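You operate a simulated robot arm through the tools that you are given. There is no shell and no other tool.

The job below is to be done with a simulated robot arm. You get a single attempt, and the scene is never put back.

TASK
Brush the 2 kg kettlebell clean, wipe its ring and rack it.
Fine: brush and cloth go back where they lay. Set down upright: red nylon brush, pink kettlebell. What is to be rubbed or washed off counts as gone when no trace of it is left.

The check looks at the end state, three seconds after you hand in, the way a careful person would. Anything else that was tipped, shoved, dropped, spilled or broken makes it a failure. Flat cloth is picked up by pressing the open fingertips on it (5 to 10 N) and closing them slowly along it; thin cloth reads only 2 to 8 mm in the jaws.

THE ROBOT
A 7-joint arm with a three-finger gripper, fixed in place. Base frame: the origin is on the floor under the middle of its stand, x ahead of it, y to its left, z up; the work surface is at about z = 0.5. Lengths are in m, angles in rad, forces in N, time in s.
It reaches about 1.342 m from its shoulder. Its first joint turns from -2.897 to 2.897 rad. Payload 2.69 kg.
Tool frame: the origin (TCP) lies between the finger pads and is the grasp point; the fingertips stand 0.03 m ahead of it; z points along the fingers, y is the line along which they close. The gripper opens to 0.128 m; its body begins 0.117 m behind the TCP.
Orientation is that of the tool frame in the base frame, as a unit quaternion [x, y, z, w]. With the fingers straight down and closing along the base's y, the tool's x points along the base's -x, its y along +y and its z along -z.

THE INTERFACE
- The arm moves only by the tool apply_moves. Its argument "commands" is a list of rows, each a list of 3 entries, a list of its own where there are three numbers: the turn, a rotation vector about the tool's x, y, z in rad, then the shift along the tool's x, y, z in m, then the gripper command, from -1 (fully open) to 1 (shut), values between in proportion. In form: [[[rx, ry, rz], [dx, dy, dz], fingers], ...]. A call has 1 to 20 rows; each row shifts and turns the commanded pose from where the row before left it, along the tool's axes as they then stand. A row lasts 0.2 s, in which the tool goes at most 0.05 m and 0.15 rad; a call with a longer step from one row to the next is refused whole, and so is a gripper value outside its range. A pose out of reach is approached as far as the arm can. The call stops where the force on the tool passes 90 N (or 10 N more than at its start, if that is more) or the arm is blocked; 0.2 s more then pass. Each finger travels about 0.127 m/s and halts on what it meets, pressing with about 25 N; the grip force reading is that of the motor and also rises with nothing between the fingers. The clock runs only during rows and for 0.2 s after the last one: add rows that do not move to give the fingers time. It gives the time, the measured TCP pose, the force on the tool (base axes), the opening and the grip force at its end, in the units of the frame above (readings bear some noise), with the torque about the TCP (base axes, N m) and any sound that the robot's microphone picked up.
- Cameras (640 x 400 px; columns grow to the right, rows downward): "scene" is fixed at [0.0509, 0.6495, 1.2456]; the picture's right is [-0.49, -0.87, 0.00], its down [-0.47, 0.26, -0.84] and it looks along [0.74, -0.41, -0.54] (base axes); focal length 339 px, centre (320, 200). "wrist" rides on the gripper at [0.058, 0.054, -0.131] in the tool frame; the picture's right is [-0.68, 0.74, 0.00], its down [-0.62, -0.57, -0.55] and it looks along [-0.40, -0.37, 0.84] (tool axes); focal length 234 px, centre (320, 200). There is no depth. A picture from a camera that has moved, and an enlarged one, comes with that camera's place and axes in the base frame and with its lens.
- camera(camera): a new picture of that camera. No time passes.
- lift_body(by): moves the trunk up (or, below 0, down) by that many m; the arm rides with it, the base frame stays. It gives what a move gives, with no picture.
- zoom(camera, box): a new picture of the part [left, top, right, bottom] of that camera's present view, enlarged. No time passes.
- finish_job(): hands the job in; it is judged then, once.

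Nothing tells you positions but the pictures and the camera data. Unless the task says otherwise, let go and move clear before handing in.

The tools are called by a JSON object that holds its "op" and its "data". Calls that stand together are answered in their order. apply_moves: Moves the arm, as the interface text tells. Its arguments: {"type":"object","properties":{"commands":{"type":"array","items":{"type":"array"}}},"required":["commands"]} The other tools are called the same way: lift_body (by) moves the trunk up or down; camera (camera) takes a picture; zoom (camera, box) takes an enlarged picture of a part of a camera's view; finish_job () hands the job in.

At the start:

```text
clock: 0.0
ee_pos: [0.7385, 0.3182, 0.9449]
ee_rot: [0.0, 1.0, 0.001, 0.0]
force: [-0.6, 0.6, 0.2]
wrist_torque: [0.0, 0.01, 0.01]
finger_gap: 0.128
grasp_force: 0.0
trunk travel left (down, up): [-0.1, 0.25]
```

scene: 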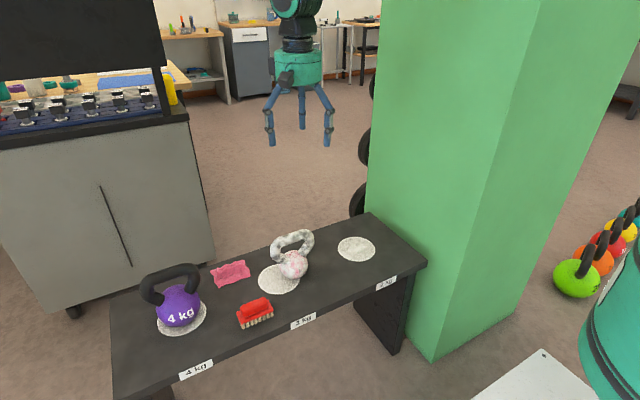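
wrist: 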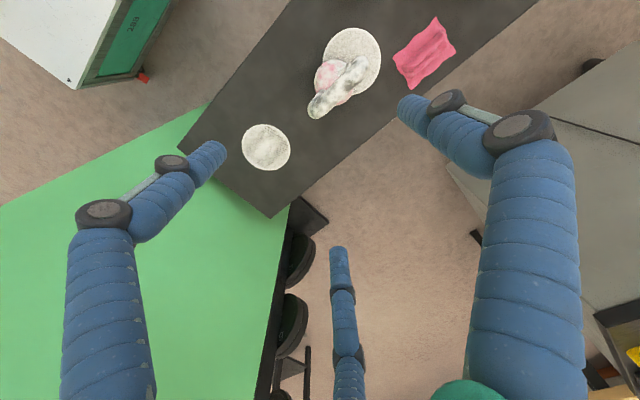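

I see a dark bench with a purple 4 kg kettlebell, a pink cloth, a red brush, and a chalk-covered pink kettlebell standing near the middle disc. I'll take closer pictures before moving anything.

{"op": "zoom", "data": {"camera": "scene", "box": [200, 210, 420, 350]}}

{"op": "zoom", "data": {"camera": "scene", "box": [100, 230, 300, 400]}}

{"op": "zoom", "data": {"camera": "wrist", "box": [220, 0, 480, 180]}}

{"op": "zoom", "data": {"camera": "scene", "box": [260, 220, 340, 300]}}

```text
2.86 times, centred on (310, 280) of scene
camera zoom: at [0.0509, 0.6495, 1.2456], right [-0.49, -0.87, 0.0], down [-0.47, 0.26, -0.84], along [0.74, -0.41, -0.54], focal length 969 px, centre (349, -29)
```

zoom: 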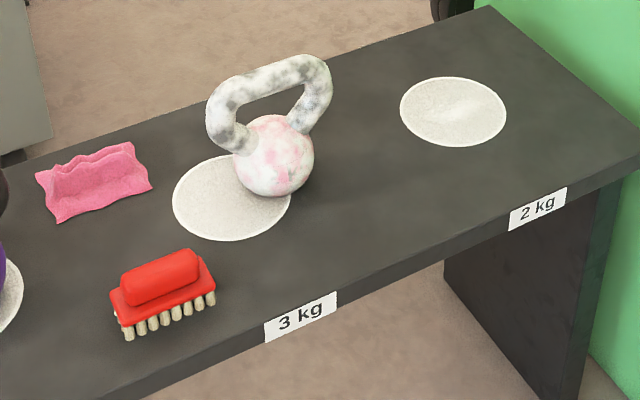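

```text
2.35 times, centred on (200, 315) of scene
camera zoom: at [0.0509, 0.6495, 1.2456], right [-0.49, -0.87, 0.0], down [-0.47, 0.26, -0.84], along [0.74, -0.41, -0.54], focal length 798 px, centre (602, -71)
```

zoom: 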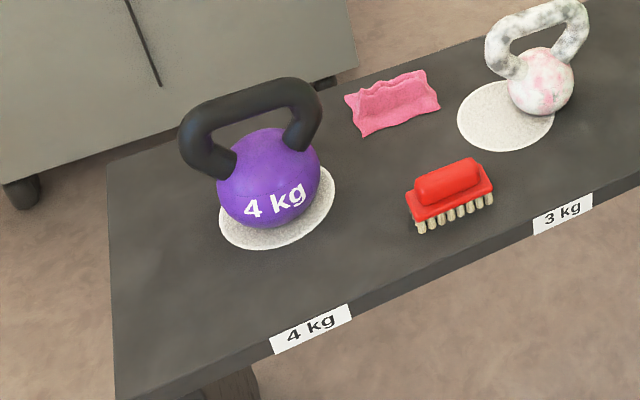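

```text
2.22 times, centred on (350, 90) of wrist
camera zoom: at [0.6811, 0.3715, 1.0778], right [0.68, 0.74, 0.0], down [0.62, -0.57, 0.55], along [0.4, -0.37, -0.84], focal length 520 px, centre (253, 444)
```

zoom: 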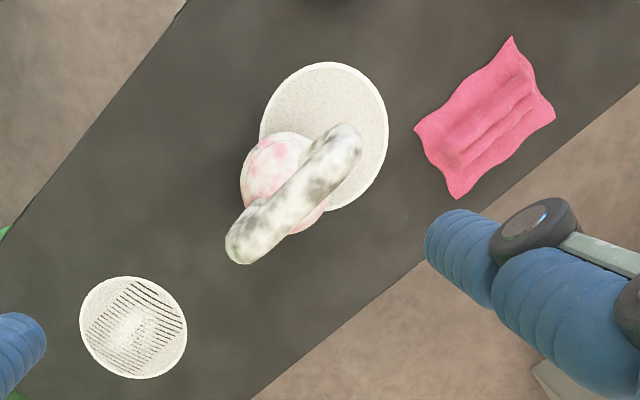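

```text
5.00 times, centred on (300, 260) of scene
camera zoom: at [0.0509, 0.6495, 1.2456], right [-0.49, -0.87, 0.0], down [-0.47, 0.26, -0.84], along [0.74, -0.41, -0.54], focal length 1696 px, centre (420, -100)
```

zoom: 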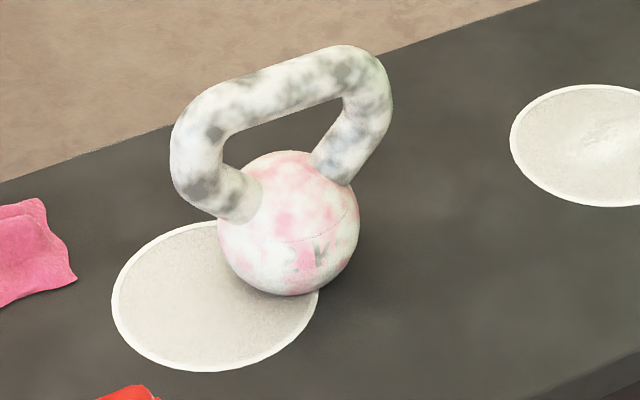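

The bench top is at about z = 0.5, with the rings at x≈0.75 and y≈0.12, 0.40 and 0.68. The pink kettlebell is near (0.745, 0.355) with its handle along y, the brush near (0.655, 0.51), and the cloth near (0.84, 0.52). I'll first close the gripper in free air to see how the fingers move.

{"op": "apply_moves", "data": {"commands": [[[0, 0, 0], [0, 0, 0], 0], [[0, 0, 0], [0, 0, 0], 0], [[0, 0, 0], [0, 0, 0], 0], [[0, 0, 0], [0, 0, 0], 0]]}}

{"op": "camera", "data": {"camera": "wrist"}}

{"op": "zoom", "data": {"camera": "scene", "box": [220, 0, 380, 160]}}

```text
clock: 1.0
ee_pos: [0.7404, 0.3175, 0.9474]
ee_rot: [0.0, 1.0, 0.0, 0.0]
force: [0.6, 0.2, 0.2]
wrist_torque: [0.01, -0.01, 0.02]
finger_gap: 0.064
grasp_force: 0.1
trunk travel left (down, up): [-0.1, 0.25]
```

```text
taken
camera wrist: at [0.6811, 0.3715, 1.0778], right [0.68, 0.74, 0.0], down [0.62, -0.57, 0.55], along [0.4, -0.37, -0.84], focal length 234 px, centre (320, 200)
```

wrist: 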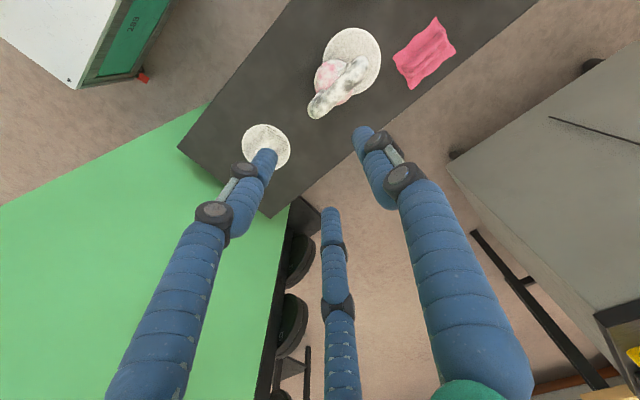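

```text
2.50 times, centred on (300, 80) of scene
camera zoom: at [0.0509, 0.6495, 1.2456], right [-0.49, -0.87, 0.0], down [-0.47, 0.26, -0.84], along [0.74, -0.41, -0.54], focal length 848 px, centre (370, 500)
```

zoom: 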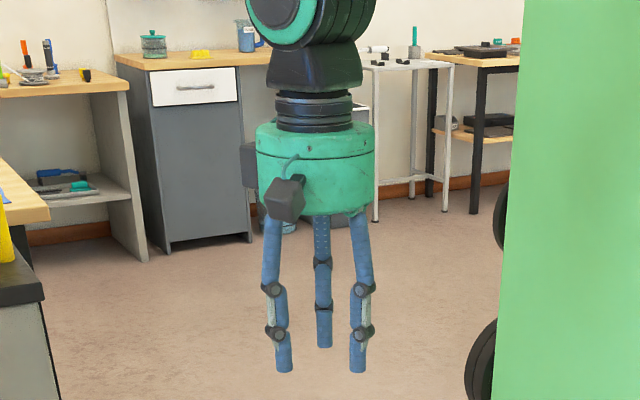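

The gripper is a radial three-finger one, with a thumb on +y and two fingers at ±120°. I'll move the wrist camera closer to the brush, cloth and kettlebell.

{"op": "apply_moves", "data": {"commands": [[[0, 0, 0], [0.017, 0.0271, 0.0227], -1], [[0, 0, 0], [0.017, 0.0271, 0.0227], -1], [[0, 0, 0], [0.017, 0.0271, 0.0227], -1], [[0, 0, 0], [0.017, 0.0271, 0.0227], -1], [[0, 0, 0], [0.017, 0.0271, 0.0227], -1], [[0, 0, 0], [0.017, 0.0271, 0.0227], -1], [[0, 0, 0], [0.017, 0.0271, 0.0227], -1], [[0, 0, 0], [0.017, 0.0271, 0.0227], -1], [[0, 0, 0], [0.017, 0.0271, 0.0227], -1], [[0, 0, 0], [0.017, 0.0271, 0.0227], -1], [[0, 0, 0], [0, 0, 0], -1]]}}

{"op": "camera", "data": {"camera": "wrist"}}

{"op": "camera", "data": {"camera": "scene"}}

```text
clock: 3.4
ee_pos: [0.5693, 0.5894, 0.7196]
ee_rot: [-0.001, 1.0, 0.0, 0.0]
force: [0.9, -0.1, -0.5]
wrist_torque: [-0.02, -0.02, 0.01]
finger_gap: 0.1282
grasp_force: 0.0
trunk travel left (down, up): [-0.1, 0.25]
```

```text
taken
camera wrist: at [0.5114, 0.6429, 0.851], right [0.68, 0.74, 0.0], down [0.62, -0.57, 0.55], along [0.4, -0.37, -0.84], focal length 234 px, centre (320, 200)
```

wrist: 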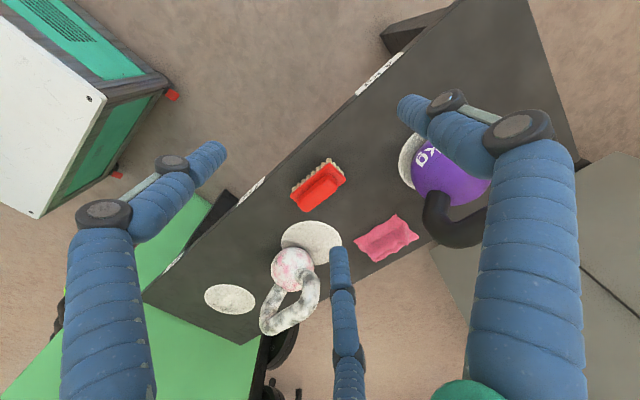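

```text
taken
```

scene: 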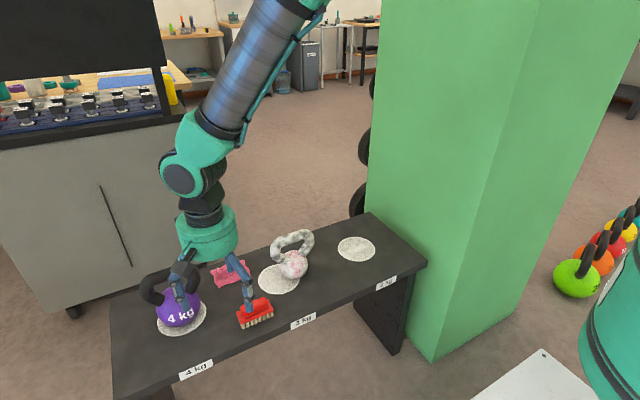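

{"op": "zoom", "data": {"camera": "wrist", "box": [270, 140, 370, 230]}}

{"op": "zoom", "data": {"camera": "wrist", "box": [240, 210, 360, 350]}}

{"op": "zoom", "data": {"camera": "wrist", "box": [180, 260, 280, 340]}}

{"op": "zoom", "data": {"camera": "wrist", "box": [340, 200, 440, 280]}}

{"op": "zoom", "data": {"camera": "scene", "box": [320, 210, 400, 290]}}

```text
4.44 times, centred on (320, 185) of wrist
camera zoom: at [0.5114, 0.6429, 0.851], right [0.68, 0.74, 0.0], down [0.62, -0.57, 0.55], along [0.4, -0.37, -0.84], focal length 1041 px, centre (320, 267)
```

zoom: 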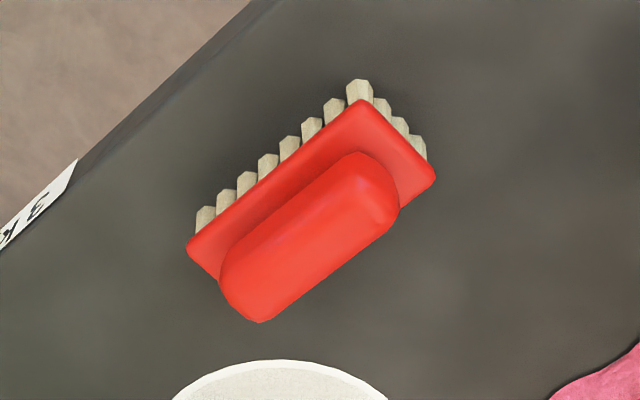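

```text
2.86 times, centred on (300, 280) of wrist
camera zoom: at [0.5114, 0.6429, 0.851], right [0.68, 0.74, 0.0], down [0.62, -0.57, 0.55], along [0.4, -0.37, -0.84], focal length 669 px, centre (377, -29)
```

zoom: 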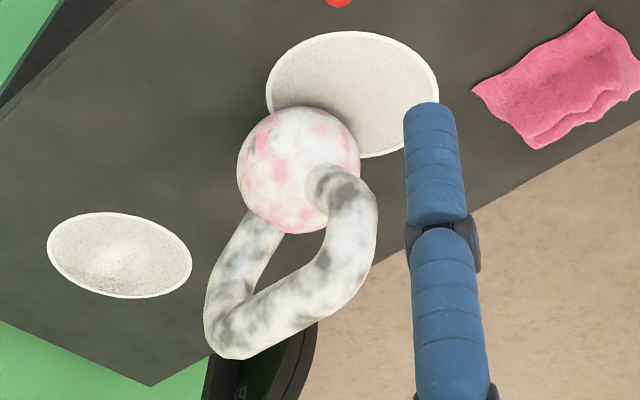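

```text
5.00 times, centred on (230, 300) of wrist
camera zoom: at [0.5114, 0.6429, 0.851], right [0.68, 0.74, 0.0], down [0.62, -0.57, 0.55], along [0.4, -0.37, -0.84], focal length 1171 px, centre (770, -300)
```

zoom: 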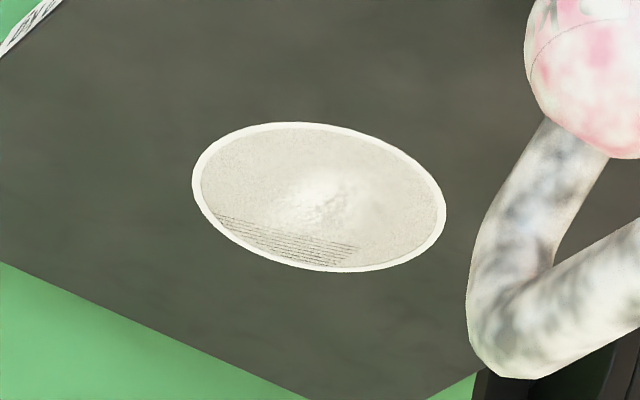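

```text
5.00 times, centred on (390, 240) of wrist
camera zoom: at [0.5114, 0.6429, 0.851], right [0.68, 0.74, 0.0], down [0.62, -0.57, 0.55], along [0.4, -0.37, -0.84], focal length 1171 px, centre (-30, 0)
```

zoom: 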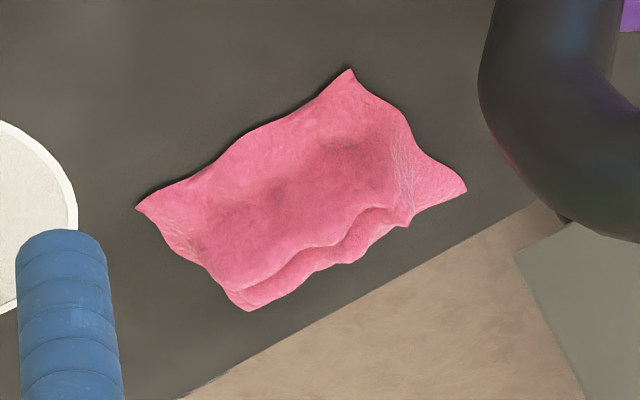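

```text
5.00 times, centred on (360, 250) of scene
camera zoom: at [0.0509, 0.6495, 1.2456], right [-0.49, -0.87, 0.0], down [-0.47, 0.26, -0.84], along [0.74, -0.41, -0.54], focal length 1696 px, centre (120, -50)
```

zoom: 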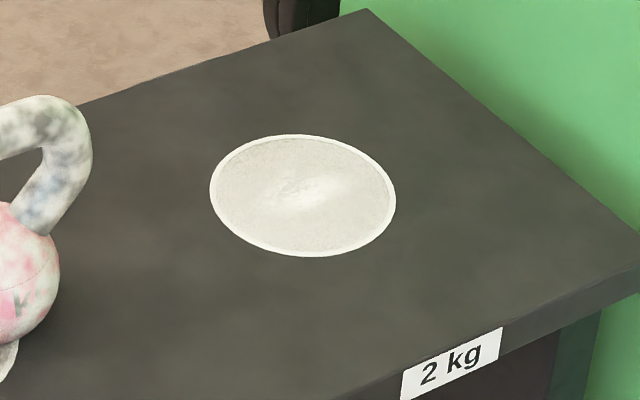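

The brush lies bristles-down, centred near (0.645, 0.513) with its long axis along y, its plate at about z≈0.53 and its handle top at about 0.556. There is a smudge of chalk in the 2 kg ring. I'll turn the gripper 90° so the thumb and finger pair straddle the brush handle, then take another look.

{"op": "apply_moves", "data": {"commands": [[[0, 0, 0.1428], [0, 0, 0], -1], [[0, 0, 0.1428], [0, 0, 0], -1], [[0, 0, 0.1428], [0, 0, 0], -1], [[0, 0, 0.1428], [0, 0, 0], -1], [[0, 0, 0.1428], [0, 0, 0], -1], [[0, 0, 0.1428], [0, 0, 0], -1], [[0, 0, 0.1428], [0, 0, 0], -1], [[0, 0, 0.1428], [0, 0, 0], -1], [[0, 0, 0.1428], [0, 0, 0], -1], [[0, 0, 0.1428], [0, 0, 0], -1], [[0, 0, 0.1428], [0, 0, 0], -1], [[0, 0, 0], [0, 0, 0], -1]]}}

```text
clock: 6.0
ee_pos: [0.5709, 0.5878, 0.7193]
ee_rot: [0.708, 0.706, 0.0, 0.0]
force: [0.7, -0.2, 1.5]
wrist_torque: [-0.01, -0.02, 0.02]
finger_gap: 0.1281
grasp_force: 0.1
trunk travel left (down, up): [-0.1, 0.25]
```

The rotation succeeded. Now I'll move over the brush and check alignment with pictures.

{"op": "apply_moves", "data": {"commands": [[[0, 0, 0], [-0.0185, 0.0185, 0.02], -1], [[0, 0, 0], [-0.0185, 0.0185, 0.02], -1], [[0, 0, 0], [-0.0185, 0.0185, 0.02], -1], [[0, 0, 0], [-0.0185, 0.0185, 0.02], -0.5], [[0, 0, 0], [0, 0, 0], -0.5], [[0, 0, 0], [0, 0, 0], -0.5]]}}

{"op": "camera", "data": {"camera": "wrist"}}

{"op": "zoom", "data": {"camera": "scene", "box": [160, 190, 320, 350]}}

```text
clock: 7.4
ee_pos: [0.6454, 0.515, 0.6386]
ee_rot: [0.707, 0.707, 0.0, -0.001]
force: [-0.5, -0.1, -0.8]
wrist_torque: [0.01, 0.04, 0.0]
finger_gap: 0.0957
grasp_force: 0.0
trunk travel left (down, up): [-0.1, 0.25]
```

```text
taken
camera wrist: at [0.6983, 0.5733, 0.7708], right [0.74, -0.68, 0.0], down [-0.57, -0.62, 0.55], along [-0.37, -0.4, -0.84], focal length 234 px, centre (320, 200)
```

wrist: 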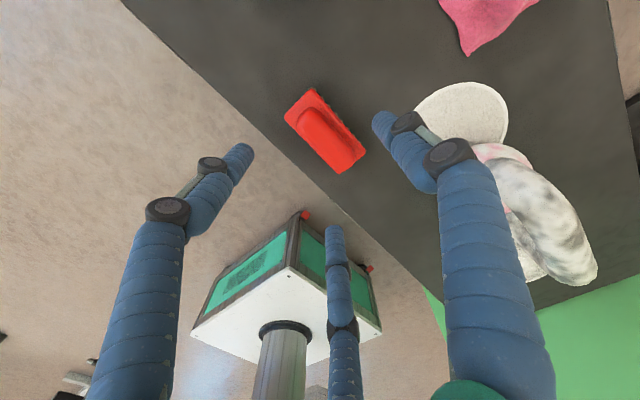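

```text
2.50 times, centred on (240, 270) of scene
camera zoom: at [0.0509, 0.6495, 1.2456], right [-0.49, -0.87, 0.0], down [-0.47, 0.26, -0.84], along [0.74, -0.41, -0.54], focal length 848 px, centre (520, 25)
```

zoom: 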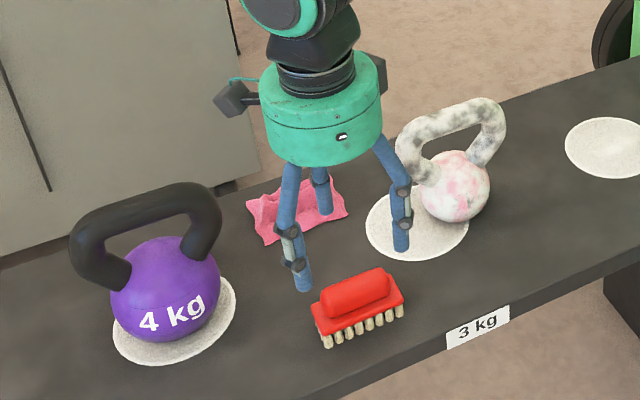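

{"op": "zoom", "data": {"camera": "wrist", "box": [270, 80, 390, 180]}}

```text
4.00 times, centred on (330, 130) of wrist
camera zoom: at [0.6983, 0.5733, 0.7708], right [0.74, -0.68, 0.0], down [-0.57, -0.62, 0.55], along [-0.37, -0.4, -0.84], focal length 937 px, centre (280, 480)
```

zoom: 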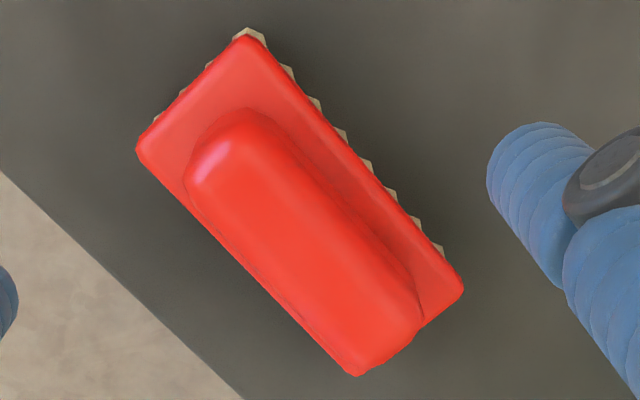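

From two views the brush handle is centred at about (0.649, 0.510, 0.536), with the plate top near z≈0.523. I'll descend so the fingertips stop just above the plate.

{"op": "apply_moves", "data": {"commands": [[[0, 0, 0], [-0.0025, 0.0018, 0.02], -0.5], [[0, 0, 0], [-0.0025, 0.0018, 0.02], -0.5], [[0, 0, 0], [0, 0, 0.02], -0.5], [[0, 0, 0], [0, 0, 0.016], -0.5], [[0, 0, 0], [0, 0, 0.003], -0.5], [[0, 0, 0], [0, 0, 0], -0.5]]}}

{"op": "camera", "data": {"camera": "wrist"}}

{"op": "zoom", "data": {"camera": "scene", "box": [200, 250, 310, 350]}}

```text
clock: 8.8
ee_pos: [0.647, 0.5106, 0.5609]
ee_rot: [0.707, 0.707, 0.0, 0.001]
force: [-0.1, 0.7, 0.1]
wrist_torque: [-0.03, 0.0, -0.02]
finger_gap: 0.0961
grasp_force: 0.1
trunk travel left (down, up): [-0.1, 0.25]
```

```text
taken
camera wrist: at [0.7009, 0.5683, 0.6915], right [0.74, -0.68, 0.0], down [-0.57, -0.62, 0.55], along [-0.37, -0.4, -0.84], focal length 234 px, centre (320, 200)
```

wrist: 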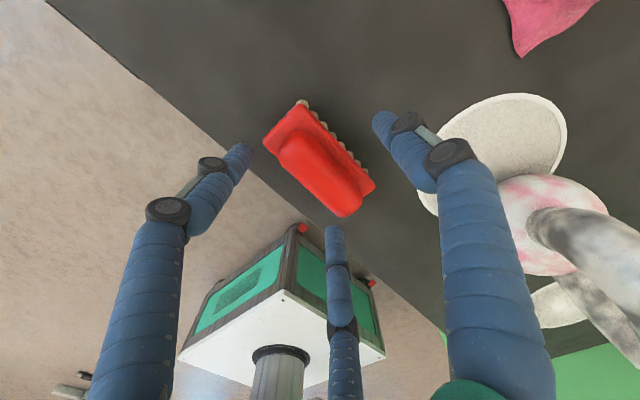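

```text
4.00 times, centred on (255, 300) of scene
camera zoom: at [0.0509, 0.6495, 1.2456], right [-0.49, -0.87, 0.0], down [-0.47, 0.26, -0.84], along [0.74, -0.41, -0.54], focal length 1357 px, centre (580, -200)
```

zoom: 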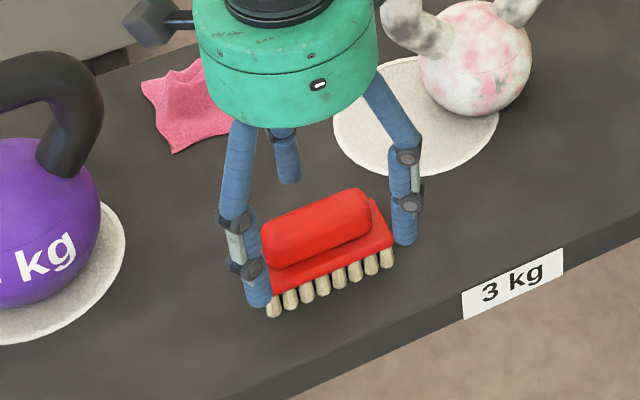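

The fingers straddle the brush handle, with the tips just above the plate. I'll lower slightly and close.

{"op": "apply_moves", "data": {"commands": [[[0, 0, 0], [0, 0.0015, 0.003], -0.5], [[0, 0, 0], [0, 0, 0], 0.0], [[0, 0, 0], [0, 0, 0], 0.3], [[0, 0, 0], [0, 0, 0], 0.6], [[0, 0, 0], [0, 0, 0], 1], [[0, 0, 0], [0, 0, 0], 1], [[0, 0, 0], [0, 0, 0], 1]]}}

{"op": "camera", "data": {"camera": "wrist"}}

{"op": "zoom", "data": {"camera": "scene", "box": [200, 250, 310, 350]}}

```text
clock: 10.4
ee_pos: [0.6495, 0.5099, 0.5576]
ee_rot: [0.707, 0.707, 0.0, 0.0]
force: [0.6, 0.0, 2.4]
wrist_torque: [-0.04, -0.14, -0.04]
finger_gap: 0.0385
grasp_force: 25.0
trunk travel left (down, up): [-0.1, 0.25]
```

```text
taken
camera wrist: at [0.7023, 0.5683, 0.6889], right [0.74, -0.68, 0.0], down [-0.57, -0.62, 0.55], along [-0.37, -0.4, -0.84], focal length 234 px, centre (320, 200)
```

wrist: 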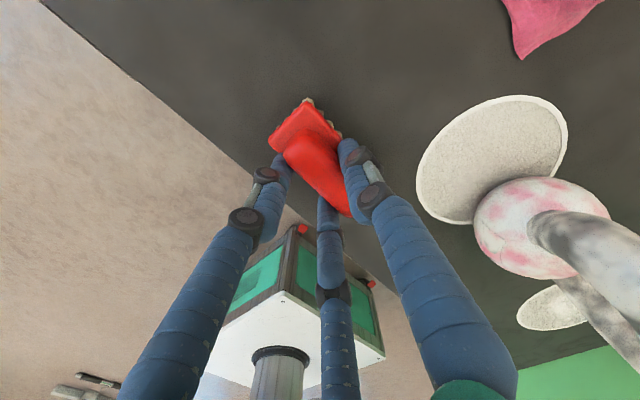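

```text
4.00 times, centred on (255, 300) of scene
camera zoom: at [0.0509, 0.6495, 1.2456], right [-0.49, -0.87, 0.0], down [-0.47, 0.26, -0.84], along [0.74, -0.41, -0.54], focal length 1357 px, centre (580, -200)
```

zoom: 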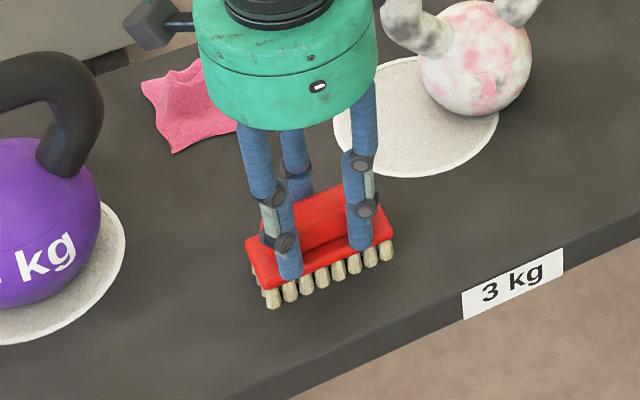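

The brush is gripped (gap 0.0385, force 25). I'll lift it straight up, noting the place to return it: TCP (0.6495, 0.510, 0.5576).

{"op": "apply_moves", "data": {"commands": [[[0, 0, 0], [0, 0, -0.01], 1], [[0, 0, 0], [0, 0, -0.03], 1], [[0, 0, 0], [0, 0, -0.04], 1], [[0, 0, 0], [0, 0, -0.04], 1], [[0, 0, 0], [0, 0, -0.04], 1], [[0, 0, 0], [0, 0, 0], 1]]}}

{"op": "zoom", "data": {"camera": "scene", "box": [180, 190, 320, 330]}}

{"op": "camera", "data": {"camera": "wrist"}}

```text
clock: 11.8
ee_pos: [0.6486, 0.5088, 0.7176]
ee_rot: [0.707, 0.707, -0.001, 0.0]
force: [0.3, -0.1, 0.0]
wrist_torque: [0.01, -0.02, 0.0]
finger_gap: 0.0023
grasp_force: 24.9
trunk travel left (down, up): [-0.1, 0.25]
```

```text
2.86 times, centred on (250, 260) of scene
camera zoom: at [0.0509, 0.6495, 1.2456], right [-0.49, -0.87, 0.0], down [-0.47, 0.26, -0.84], along [0.74, -0.41, -0.54], focal length 969 px, centre (520, 29)
```

zoom: 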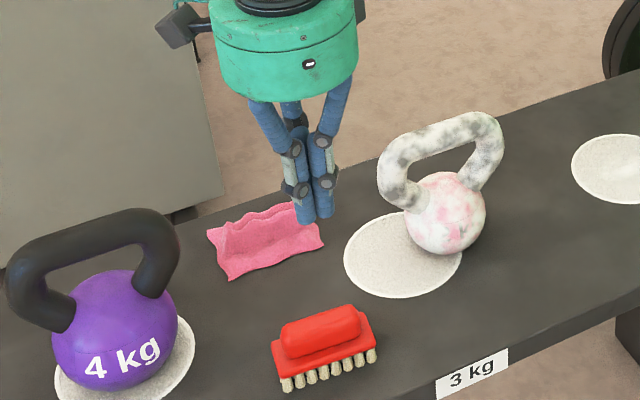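

```text
taken
camera wrist: at [0.7016, 0.5681, 0.8481], right [0.74, -0.68, 0.0], down [-0.57, -0.62, 0.55], along [-0.37, -0.4, -0.84], focal length 234 px, centre (320, 200)
```

wrist: 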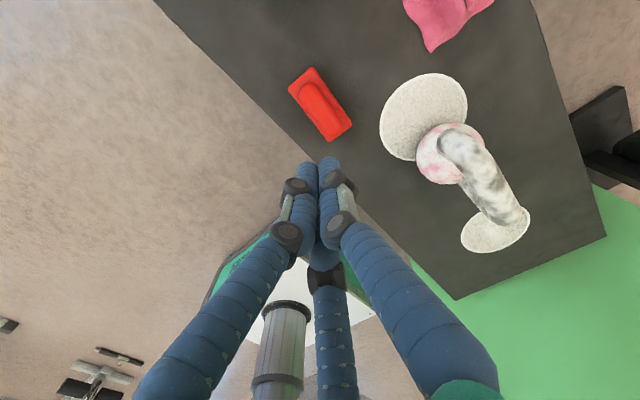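

The brush slipped out of the grasp and is still standing upright on the bench, so my fingertips must have been too high on its rounded handle. I'll look closely at its profile.

{"op": "zoom", "data": {"camera": "scene", "box": [230, 285, 280, 335]}}

{"op": "zoom", "data": {"camera": "wrist", "box": [270, 50, 370, 150]}}

```text
8.00 times, centred on (255, 310) of scene
camera zoom: at [0.0509, 0.6495, 1.2456], right [-0.49, -0.87, 0.0], down [-0.47, 0.26, -0.84], along [0.74, -0.41, -0.54], focal length 2714 px, centre (840, -680)
```

zoom: 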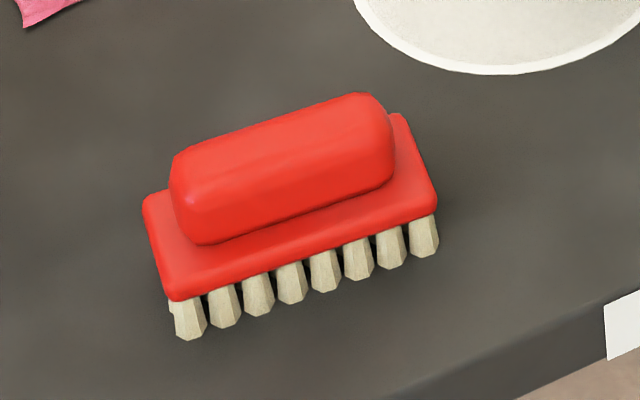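

```text
4.00 times, centred on (320, 100) of wrist
camera zoom: at [0.7016, 0.5681, 0.8481], right [0.74, -0.68, 0.0], down [-0.57, -0.62, 0.55], along [-0.37, -0.4, -0.84], focal length 937 px, centre (320, 600)
```

zoom: 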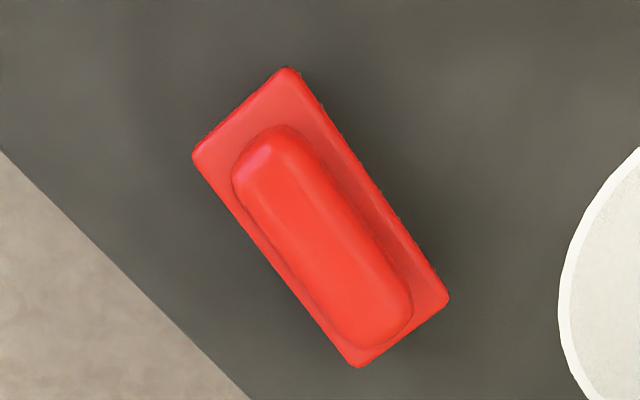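

The handle has rounded edges, and the brush was nudged to about (0.657, 0.520) and turned about 4°. I'll line up again, go down until the tips nearly touch the plate, and close more gently.

{"op": "apply_moves", "data": {"commands": [[[0, 0, 0.077], [0, 0, 0], -0.5], [[0, 0, 0], [0.011, 0.008, 0.03], -0.5], [[0, 0, 0], [0, 0, 0.04], -0.5], [[0, 0, 0], [0, 0, 0.03], -0.5], [[0, 0, 0], [0, 0, 0.03], -0.5], [[0, 0, 0], [0, 0, 0.02], -0.5], [[0, 0, 0], [0, 0, 0.01], -0.5], [[0, 0, 0], [0, 0, 0], -0.5]]}}

{"op": "camera", "data": {"camera": "wrist"}}

{"op": "zoom", "data": {"camera": "scene", "box": [210, 260, 300, 340]}}

```text
clock: 13.6
ee_pos: [0.6569, 0.5205, 0.5587]
ee_rot: [0.734, 0.679, -0.001, 0.0]
force: [-1.1, -0.9, -0.4]
wrist_torque: [-0.03, -0.01, 0.01]
finger_gap: 0.0961
grasp_force: 0.0
trunk travel left (down, up): [-0.1, 0.25]
```

```text
taken
camera wrist: at [0.7154, 0.5746, 0.6892], right [0.68, -0.73, 0.0], down [-0.61, -0.57, 0.55], along [-0.4, -0.37, -0.84], focal length 234 px, centre (320, 200)
```

wrist: 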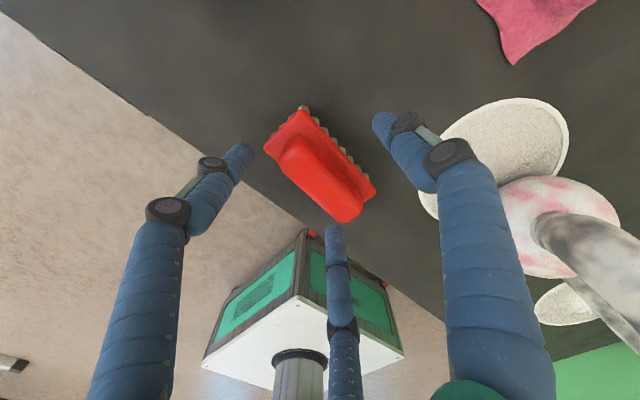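

```text
5.00 times, centred on (255, 300) of scene
camera zoom: at [0.0509, 0.6495, 1.2456], right [-0.49, -0.87, 0.0], down [-0.47, 0.26, -0.84], along [0.74, -0.41, -0.54], focal length 1696 px, centre (645, -300)
```

zoom: 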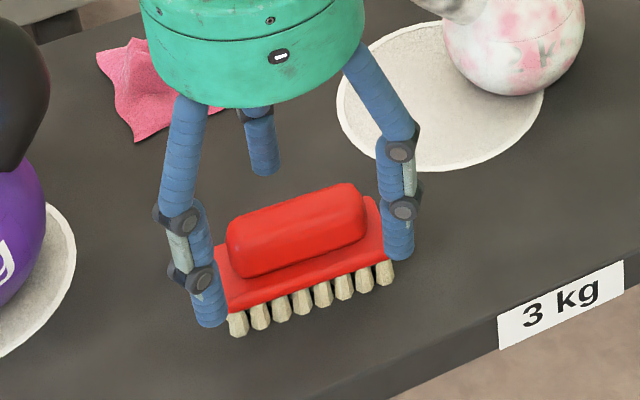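

Analysing the slip: the two fingers press on the flat side at 60° and overpower the thumb. A better grasp has the pair pinching the handle's sides and the thumb on its end, so I'll go up and turn another 90°.

{"op": "apply_moves", "data": {"commands": [[[0, 0, 0], [0, 0, -0.04], -0.5], [[0, 0, 0], [0, 0, -0.04], -0.5], [[0, 0, 0.1428], [0, 0, 0], -0.5], [[0, 0, 0.1428], [0, 0, 0], -0.5], [[0, 0, 0.1428], [0, 0, 0], -0.5], [[0, 0, 0.1428], [0, 0, 0], -0.5], [[0, 0, 0.1428], [0, 0, 0], -0.5], [[0, 0, 0.1428], [0, 0, 0], -0.5], [[0, 0, 0.1428], [0, 0, 0], -0.5], [[0, 0, 0.1428], [0, 0, 0], -0.5], [[0, 0, 0.1428], [0, 0, 0], -0.5], [[0, 0, 0.1428], [0, 0, 0], -0.5], [[0, 0, 0.1428], [0, 0, 0], -0.5], [[0, 0, 0], [0, 0, 0], -0.5]]}}

{"op": "camera", "data": {"camera": "wrist"}}

{"op": "camera", "data": {"camera": "scene"}}

```text
clock: 16.6
ee_pos: [0.6622, 0.5143, 0.6354]
ee_rot: [0.932, 0.363, -0.004, -0.016]
force: [0.1, 0.6, 0.0]
wrist_torque: [0.02, 0.02, 0.04]
finger_gap: 0.096
grasp_force: 0.0
out of reach, approached as far as the arm can: row 8, 9, 10, 11, 12, 13
trunk travel left (down, up): [-0.1, 0.25]
```

```text
taken
camera wrist: at [0.7441, 0.5104, 0.765], right [0.0, -1.0, -0.03], down [-0.83, -0.02, 0.56], along [-0.56, 0.02, -0.83], focal length 234 px, centre (320, 200)
```

wrist: 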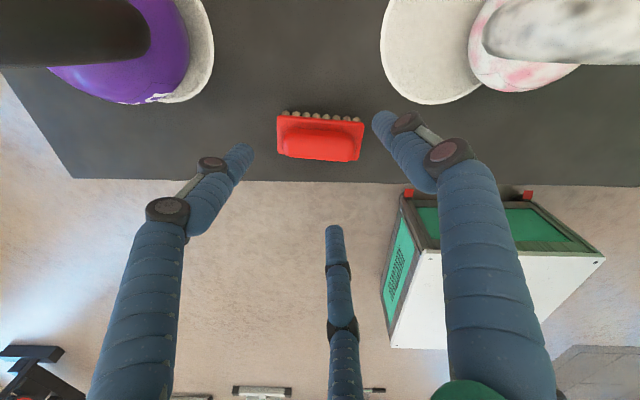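

```text
taken
```

scene: 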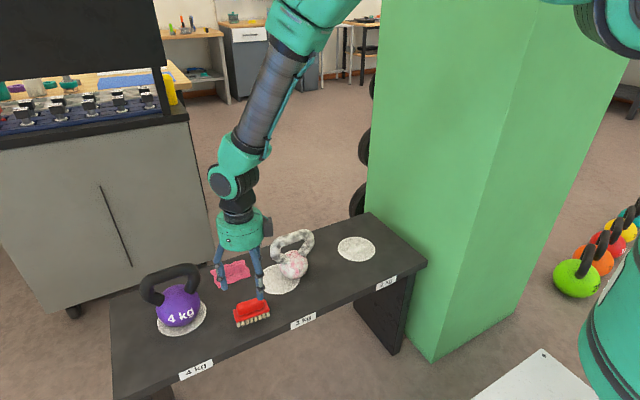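

I hit a wrist joint limit turning that way, so I'll use the opposite orientation (thumb toward +y). First I'll check the brush's current pose from this view.

{"op": "zoom", "data": {"camera": "wrist", "box": [260, 90, 380, 180]}}

{"op": "apply_moves", "data": {"commands": [[[0, 0, -0.145], [0, 0, 0], -0.5], [[0, 0, -0.145], [0, 0, 0], -0.5], [[0, 0, -0.145], [0, 0, 0], -0.5], [[0, 0, -0.145], [0, 0, 0], -0.5], [[0, 0, -0.145], [0, 0, 0], -0.5], [[0, 0, -0.145], [0, 0, 0], -0.5], [[0, 0, -0.145], [0, 0, 0], -0.5], [[0, 0, -0.145], [0, 0, 0], -0.5], [[0, 0, -0.145], [0, 0, 0], -0.5], [[0, 0, -0.145], [0, 0, 0], -0.5], [[0, 0, -0.145], [0, 0, 0], -0.5], [[0, 0, 0], [0, 0, 0], -0.5]]}}

```text
4.44 times, centred on (320, 135) of wrist
camera zoom: at [0.7441, 0.5104, 0.765], right [0.0, -1.0, -0.03], down [-0.83, -0.02, 0.56], along [-0.56, 0.02, -0.83], focal length 1041 px, centre (320, 489)
```

zoom: 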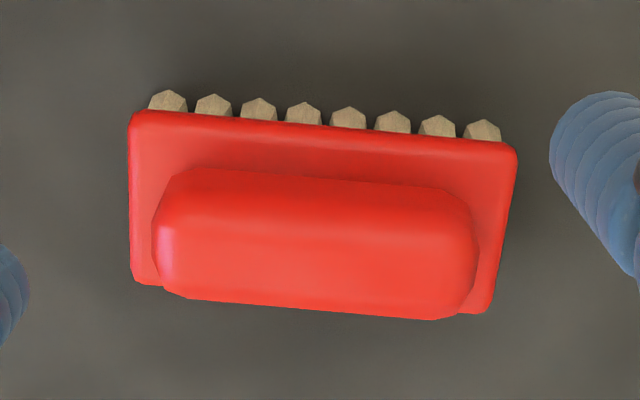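

```text
clock: 19.2
ee_pos: [0.6627, 0.5148, 0.636]
ee_rot: [0.39, 0.921, 0.008, -0.014]
force: [0.4, 0.0, 0.7]
wrist_torque: [0.0, -0.01, 0.0]
finger_gap: 0.096
grasp_force: 0.1
trunk travel left (down, up): [-0.1, 0.25]
```

{"op": "apply_moves", "data": {"commands": [[[0.004, -0.032, 0], [0, 0, 0], -0.5], [[0, 0, -0.145], [0, 0, 0], -0.5], [[0, 0, -0.145], [0, 0, 0], -0.5], [[0, 0, -0.145], [0, 0, 0], -0.5], [[0, 0, -0.145], [0, 0, 0], -0.5], [[0, 0, -0.145], [0, 0, 0], -0.5], [[0, 0, 0], [0.0059, 0.0028, 0], -0.5], [[0, 0, 0], [0, 0, 0], -0.5]]}}

{"op": "camera", "data": {"camera": "wrist"}}

```text
clock: 21.0
ee_pos: [0.6573, 0.518, 0.6356]
ee_rot: [0.039, 0.999, 0.001, 0.0]
force: [-0.1, 0.1, -0.2]
wrist_torque: [-0.04, -0.01, 0.03]
finger_gap: 0.0961
grasp_force: 0.0
trunk travel left (down, up): [-0.1, 0.25]
```

```text
taken
camera wrist: at [0.6024, 0.5752, 0.7669], right [0.73, 0.68, 0.0], down [0.57, -0.61, 0.55], along [0.37, -0.4, -0.84], focal length 234 px, centre (320, 200)
```

wrist: 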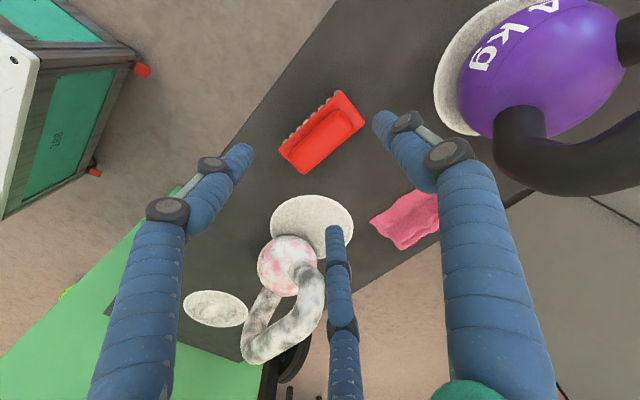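

{"op": "apply_moves", "data": {"commands": [[[0, 0, 0], [0, 0, 0.025], -0.5], [[0, 0, 0], [0, 0, 0.025], -0.5], [[0, 0, 0], [0, 0, 0.02], -0.5], [[0, 0, 0], [0, 0, 0.008], -0.5], [[0, 0, 0], [0, 0, 0], -0.5]]}}

{"op": "camera", "data": {"camera": "wrist"}}

{"op": "zoom", "data": {"camera": "scene", "box": [210, 260, 300, 340]}}

```text
clock: 22.2
ee_pos: [0.657, 0.518, 0.5577]
ee_rot: [0.039, 0.999, 0.0, 0.0]
force: [-1.1, 0.6, 0.2]
wrist_torque: [0.01, 0.02, -0.01]
finger_gap: 0.0959
grasp_force: 0.0
trunk travel left (down, up): [-0.1, 0.25]
```

```text
taken
camera wrist: at [0.602, 0.5752, 0.6883], right [0.73, 0.68, 0.0], down [0.57, -0.61, 0.55], along [0.37, -0.4, -0.84], focal length 234 px, centre (320, 200)
```

wrist: 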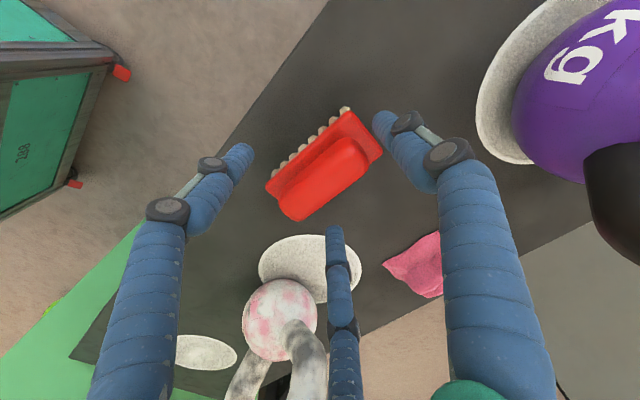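

```text
5.00 times, centred on (255, 300) of scene
camera zoom: at [0.0509, 0.6495, 1.2456], right [-0.49, -0.87, 0.0], down [-0.47, 0.26, -0.84], along [0.74, -0.41, -0.54], focal length 1696 px, centre (645, -300)
```

zoom: 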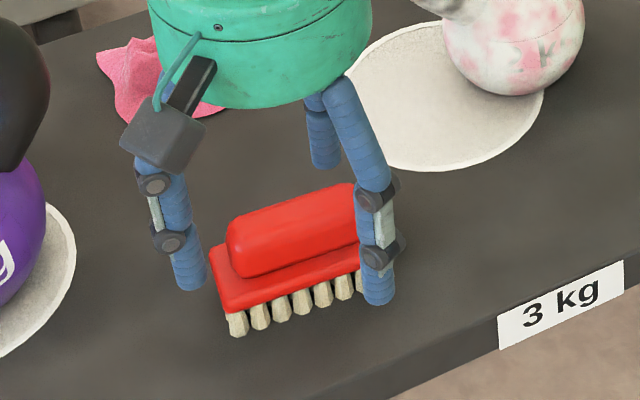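

Now only the grip position needs adjusting: I'll shift about 2 cm toward +y so the thumb meets the handle end at the same time the pair meets its sides. Then I'll close step by step.

{"op": "apply_moves", "data": {"commands": [[[0, 0, 0], [0, 0.02, 0], -0.5], [[0, 0, 0], [0, 0, 0], -0.2], [[0, 0, 0], [0, 0, 0], 0.1], [[0, 0, 0], [0, 0, 0], 0.3], [[0, 0, 0], [0, 0, 0], 0.4]]}}

{"op": "camera", "data": {"camera": "wrist"}}

{"op": "zoom", "data": {"camera": "scene", "box": [210, 260, 300, 340]}}

```text
clock: 23.4
ee_pos: [0.6573, 0.5378, 0.5585]
ee_rot: [0.038, 0.999, 0.001, 0.0]
force: [0.6, -0.3, 1.8]
wrist_torque: [-0.07, -0.05, 0.01]
finger_gap: 0.0389
grasp_force: 0.1
trunk travel left (down, up): [-0.1, 0.25]
```

```text
taken
camera wrist: at [0.6036, 0.5956, 0.6888], right [0.73, 0.68, 0.0], down [0.57, -0.61, 0.55], along [0.37, -0.4, -0.84], focal length 234 px, centre (320, 200)
```

wrist: 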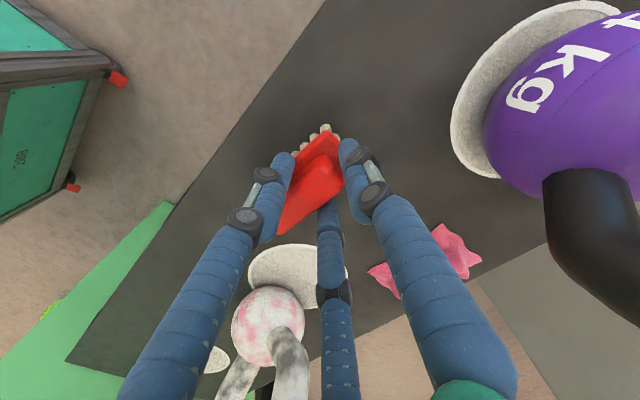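

```text
5.00 times, centred on (255, 300) of scene
camera zoom: at [0.0509, 0.6495, 1.2456], right [-0.49, -0.87, 0.0], down [-0.47, 0.26, -0.84], along [0.74, -0.41, -0.54], focal length 1696 px, centre (645, -300)
```

zoom: 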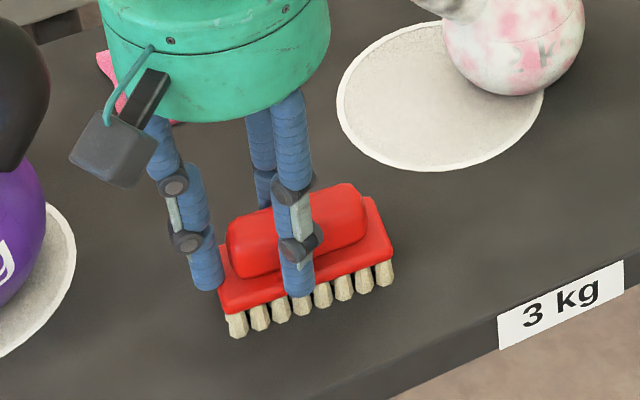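

{"op": "apply_moves", "data": {"commands": [[[0, 0, 0], [0, 0, -0.001], 0.5], [[0, 0, 0], [0, 0, 0], 0.6], [[0, 0, 0], [0, 0, 0], 0.8], [[0, 0, 0], [0, 0, 0], 1.0], [[0, 0, 0], [0, 0, 0], 1.0], [[0, 0, 0], [0, 0, 0], 1.0]]}}

{"op": "camera", "data": {"camera": "wrist"}}

{"op": "zoom", "data": {"camera": "scene", "box": [210, 260, 300, 340]}}

```text
clock: 24.8
ee_pos: [0.6583, 0.5357, 0.5585]
ee_rot: [0.038, 0.999, 0.001, 0.001]
force: [-0.4, 0.2, -0.4]
wrist_torque: [0.01, -0.02, -0.02]
finger_gap: 0.031
grasp_force: 24.9
trunk travel left (down, up): [-0.1, 0.25]
```

```text
taken
camera wrist: at [0.6037, 0.5951, 0.6895], right [0.73, 0.68, 0.0], down [0.57, -0.61, 0.55], along [0.37, -0.4, -0.84], focal length 234 px, centre (320, 200)
```

wrist: 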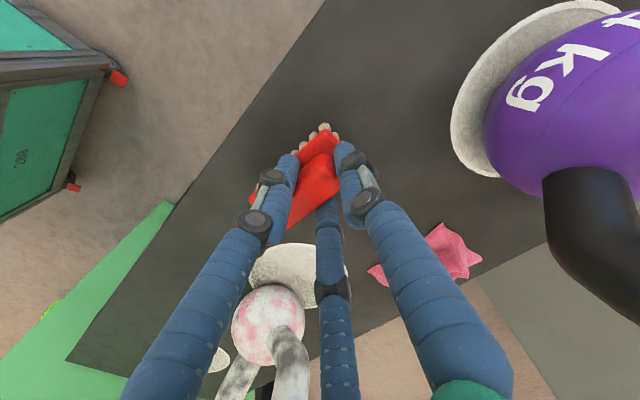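

```text
5.00 times, centred on (255, 300) of scene
camera zoom: at [0.0509, 0.6495, 1.2456], right [-0.49, -0.87, 0.0], down [-0.47, 0.26, -0.84], along [0.74, -0.41, -0.54], focal length 1696 px, centre (645, -300)
```

zoom: 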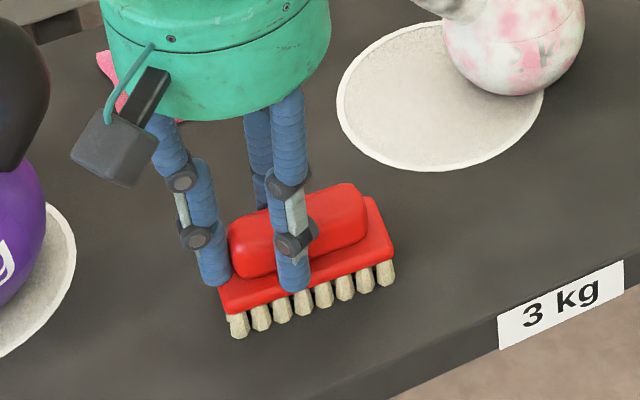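

The gap is steady at 0.031, which matches the handle width. I'll lift slowly by a few centimetres and check.

{"op": "apply_moves", "data": {"commands": [[[0, 0, 0], [0, 0, -0.005], 1], [[0, 0, 0], [0, 0, -0.01], 1], [[0, 0, 0], [0, 0, -0.015], 1], [[0, 0, 0], [0, 0, -0.02], 1], [[0, 0, 0], [0, 0, 0], 1]]}}

{"op": "zoom", "data": {"camera": "scene", "box": [200, 240, 300, 340]}}

{"op": "camera", "data": {"camera": "wrist"}}

```text
clock: 26.0
ee_pos: [0.6586, 0.5372, 0.6085]
ee_rot: [0.039, 0.999, 0.001, 0.001]
force: [1.0, -0.3, -0.6]
wrist_torque: [0.02, 0.02, 0.03]
finger_gap: 0.0314
grasp_force: 25.2
trunk travel left (down, up): [-0.1, 0.25]
```

```text
4.00 times, centred on (250, 290) of scene
camera zoom: at [0.0509, 0.6495, 1.2456], right [-0.49, -0.87, 0.0], down [-0.47, 0.26, -0.84], along [0.74, -0.41, -0.54], focal length 1357 px, centre (600, -160)
```

zoom: 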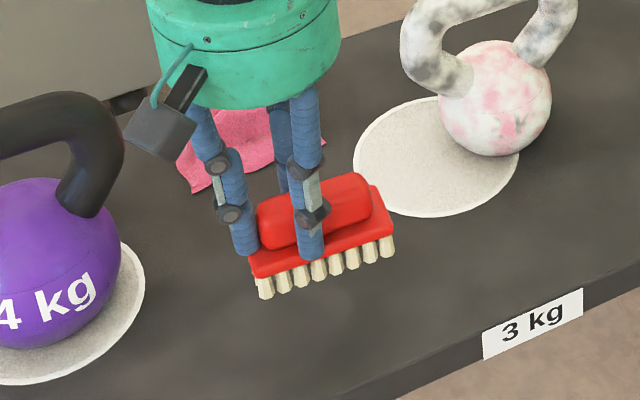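

```text
taken
camera wrist: at [0.6032, 0.5948, 0.7398], right [0.73, 0.68, 0.0], down [0.57, -0.61, 0.55], along [0.37, -0.4, -0.84], focal length 234 px, centre (320, 200)
```

wrist: 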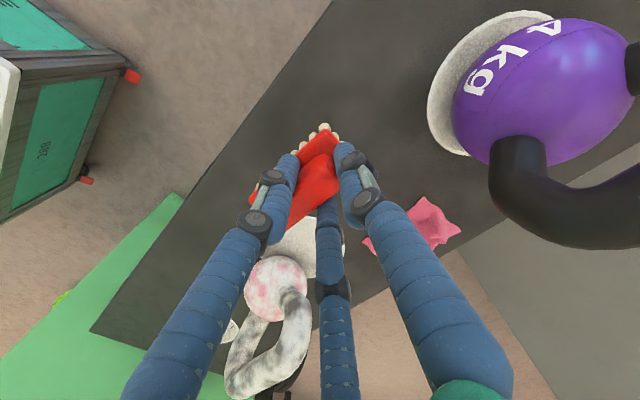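

The brush is held securely, with its bristle tips about 0.058 m ahead of the TCP and the brush centre about 0.019 toward −y. I'll raise it, carry it above the kettlebell handle and try a first gentle stroke.

{"op": "apply_moves", "data": {"commands": [[[0, 0, -0.077], [0, 0, -0.03], 1], [[0, 0, 0], [0, 0, -0.04], 1], [[0, 0, 0], [0, 0, -0.04], 1], [[0, 0, 0], [0, 0, -0.04], 1], [[0, 0, 0], [-0.0167, -0.0327, 0], 1], [[0, 0, 0], [-0.0167, -0.0327, 0], 1], [[0, 0, 0], [-0.0167, -0.0327, 0], 1], [[0, 0, 0], [-0.0167, -0.0327, 0], 1], [[0, 0, 0], [-0.0167, -0.0327, 0], 1], [[0, 0, 0], [0, 0, 0], 1]]}}

{"op": "camera", "data": {"camera": "wrist"}}

{"op": "zoom", "data": {"camera": "scene", "box": [220, 160, 380, 300]}}

```text
clock: 28.2
ee_pos: [0.7429, 0.3735, 0.7582]
ee_rot: [0.0, 1.0, 0.001, 0.0]
force: [0.0, 0.1, -1.1]
wrist_torque: [0.01, -0.01, 0.0]
finger_gap: 0.031
grasp_force: 25.5
trunk travel left (down, up): [-0.1, 0.25]
```

```text
taken
camera wrist: at [0.6839, 0.4262, 0.8897], right [0.68, 0.74, 0.0], down [0.62, -0.57, 0.55], along [0.4, -0.37, -0.84], focal length 234 px, centre (320, 200)
```

wrist: 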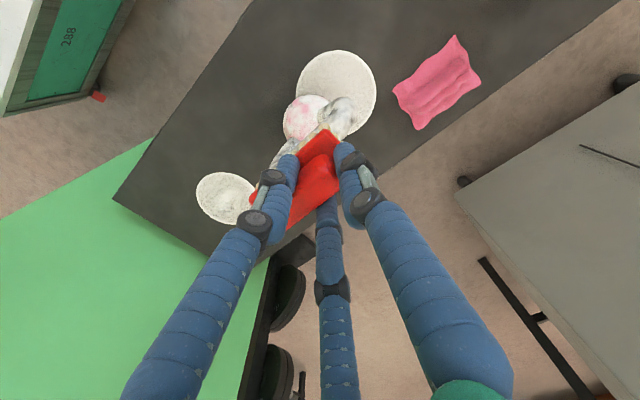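

```text
2.86 times, centred on (300, 230) of scene
camera zoom: at [0.0509, 0.6495, 1.2456], right [-0.49, -0.87, 0.0], down [-0.47, 0.26, -0.84], along [0.74, -0.41, -0.54], focal length 969 px, centre (377, 114)
```

zoom: 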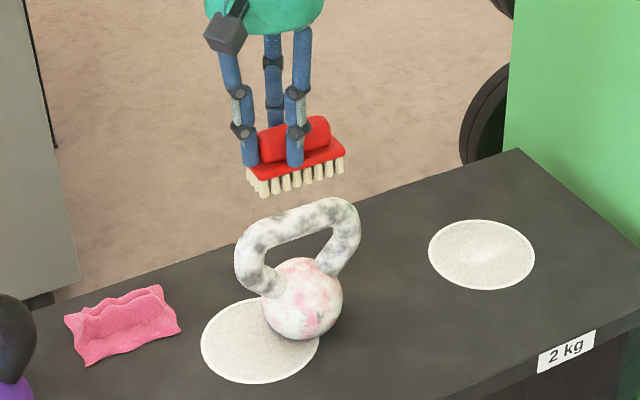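

{"op": "apply_moves", "data": {"commands": [[[0, 0, 0], [0, 0, 0.02], 1], [[0, 0, 0], [0, 0, 0.015], 1], [[0, 0, 0], [0, 0, 0.005], 1], [[0, 0, 0], [0, 0, 0], 1]]}}

{"op": "zoom", "data": {"camera": "scene", "box": [250, 190, 350, 290]}}

```text
clock: 29.2
ee_pos: [0.7416, 0.3735, 0.7179]
ee_rot: [0.0, 1.0, 0.002, 0.0]
force: [0.0, -0.7, -0.9]
wrist_torque: [0.02, -0.01, -0.01]
finger_gap: 0.0311
grasp_force: 24.9
trunk travel left (down, up): [-0.1, 0.25]
```

```text
4.00 times, centred on (300, 240) of scene
camera zoom: at [0.0509, 0.6495, 1.2456], right [-0.49, -0.87, 0.0], down [-0.47, 0.26, -0.84], along [0.74, -0.41, -0.54], focal length 1357 px, centre (400, 40)
```

zoom: 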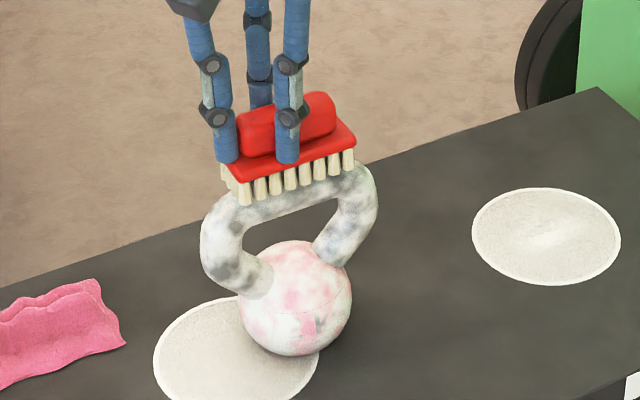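

{"op": "apply_moves", "data": {"commands": [[[0, 0, 0], [0, 0, 0.004], 1], [[0, 0, 0], [0, 0, 0.003], 1], [[0, 0, 0], [0, 0, 0], 1]]}}

{"op": "apply_moves", "data": {"commands": [[[0, 0, 0], [0, 0, 0.003], 1], [[0, 0, 0], [0, 0, 0], 1]]}}

{"op": "apply_moves", "data": {"commands": [[[0, 0, 0], [0, 0, 0.003], 1], [[0, 0, 0], [0, 0, 0], 1]]}}

```text
clock: 30.0
ee_pos: [0.7417, 0.3743, 0.7118]
ee_rot: [0.001, 1.0, 0.0, 0.0]
force: [-0.1, 0.6, -0.5]
wrist_torque: [0.02, -0.01, -0.06]
finger_gap: 0.0309
grasp_force: 25.1
trunk travel left (down, up): [-0.1, 0.25]
```

```text
clock: 30.6
ee_pos: [0.7432, 0.374, 0.7091]
ee_rot: [0.0, 1.0, 0.001, 0.001]
force: [-0.3, -0.9, 1.1]
wrist_torque: [-0.16, 0.04, 0.0]
finger_gap: 0.0311
grasp_force: 24.8
trunk travel left (down, up): [-0.1, 0.25]
```

```text
clock: 31.2
ee_pos: [0.7423, 0.3739, 0.7084]
ee_rot: [0.0, 1.0, 0.002, 0.002]
force: [-7.3, 0.3, 26.2]
wrist_torque: [-0.44, 0.23, -0.14]
finger_gap: 0.031
grasp_force: 24.9
trunk travel left (down, up): [-0.1, 0.25]
```

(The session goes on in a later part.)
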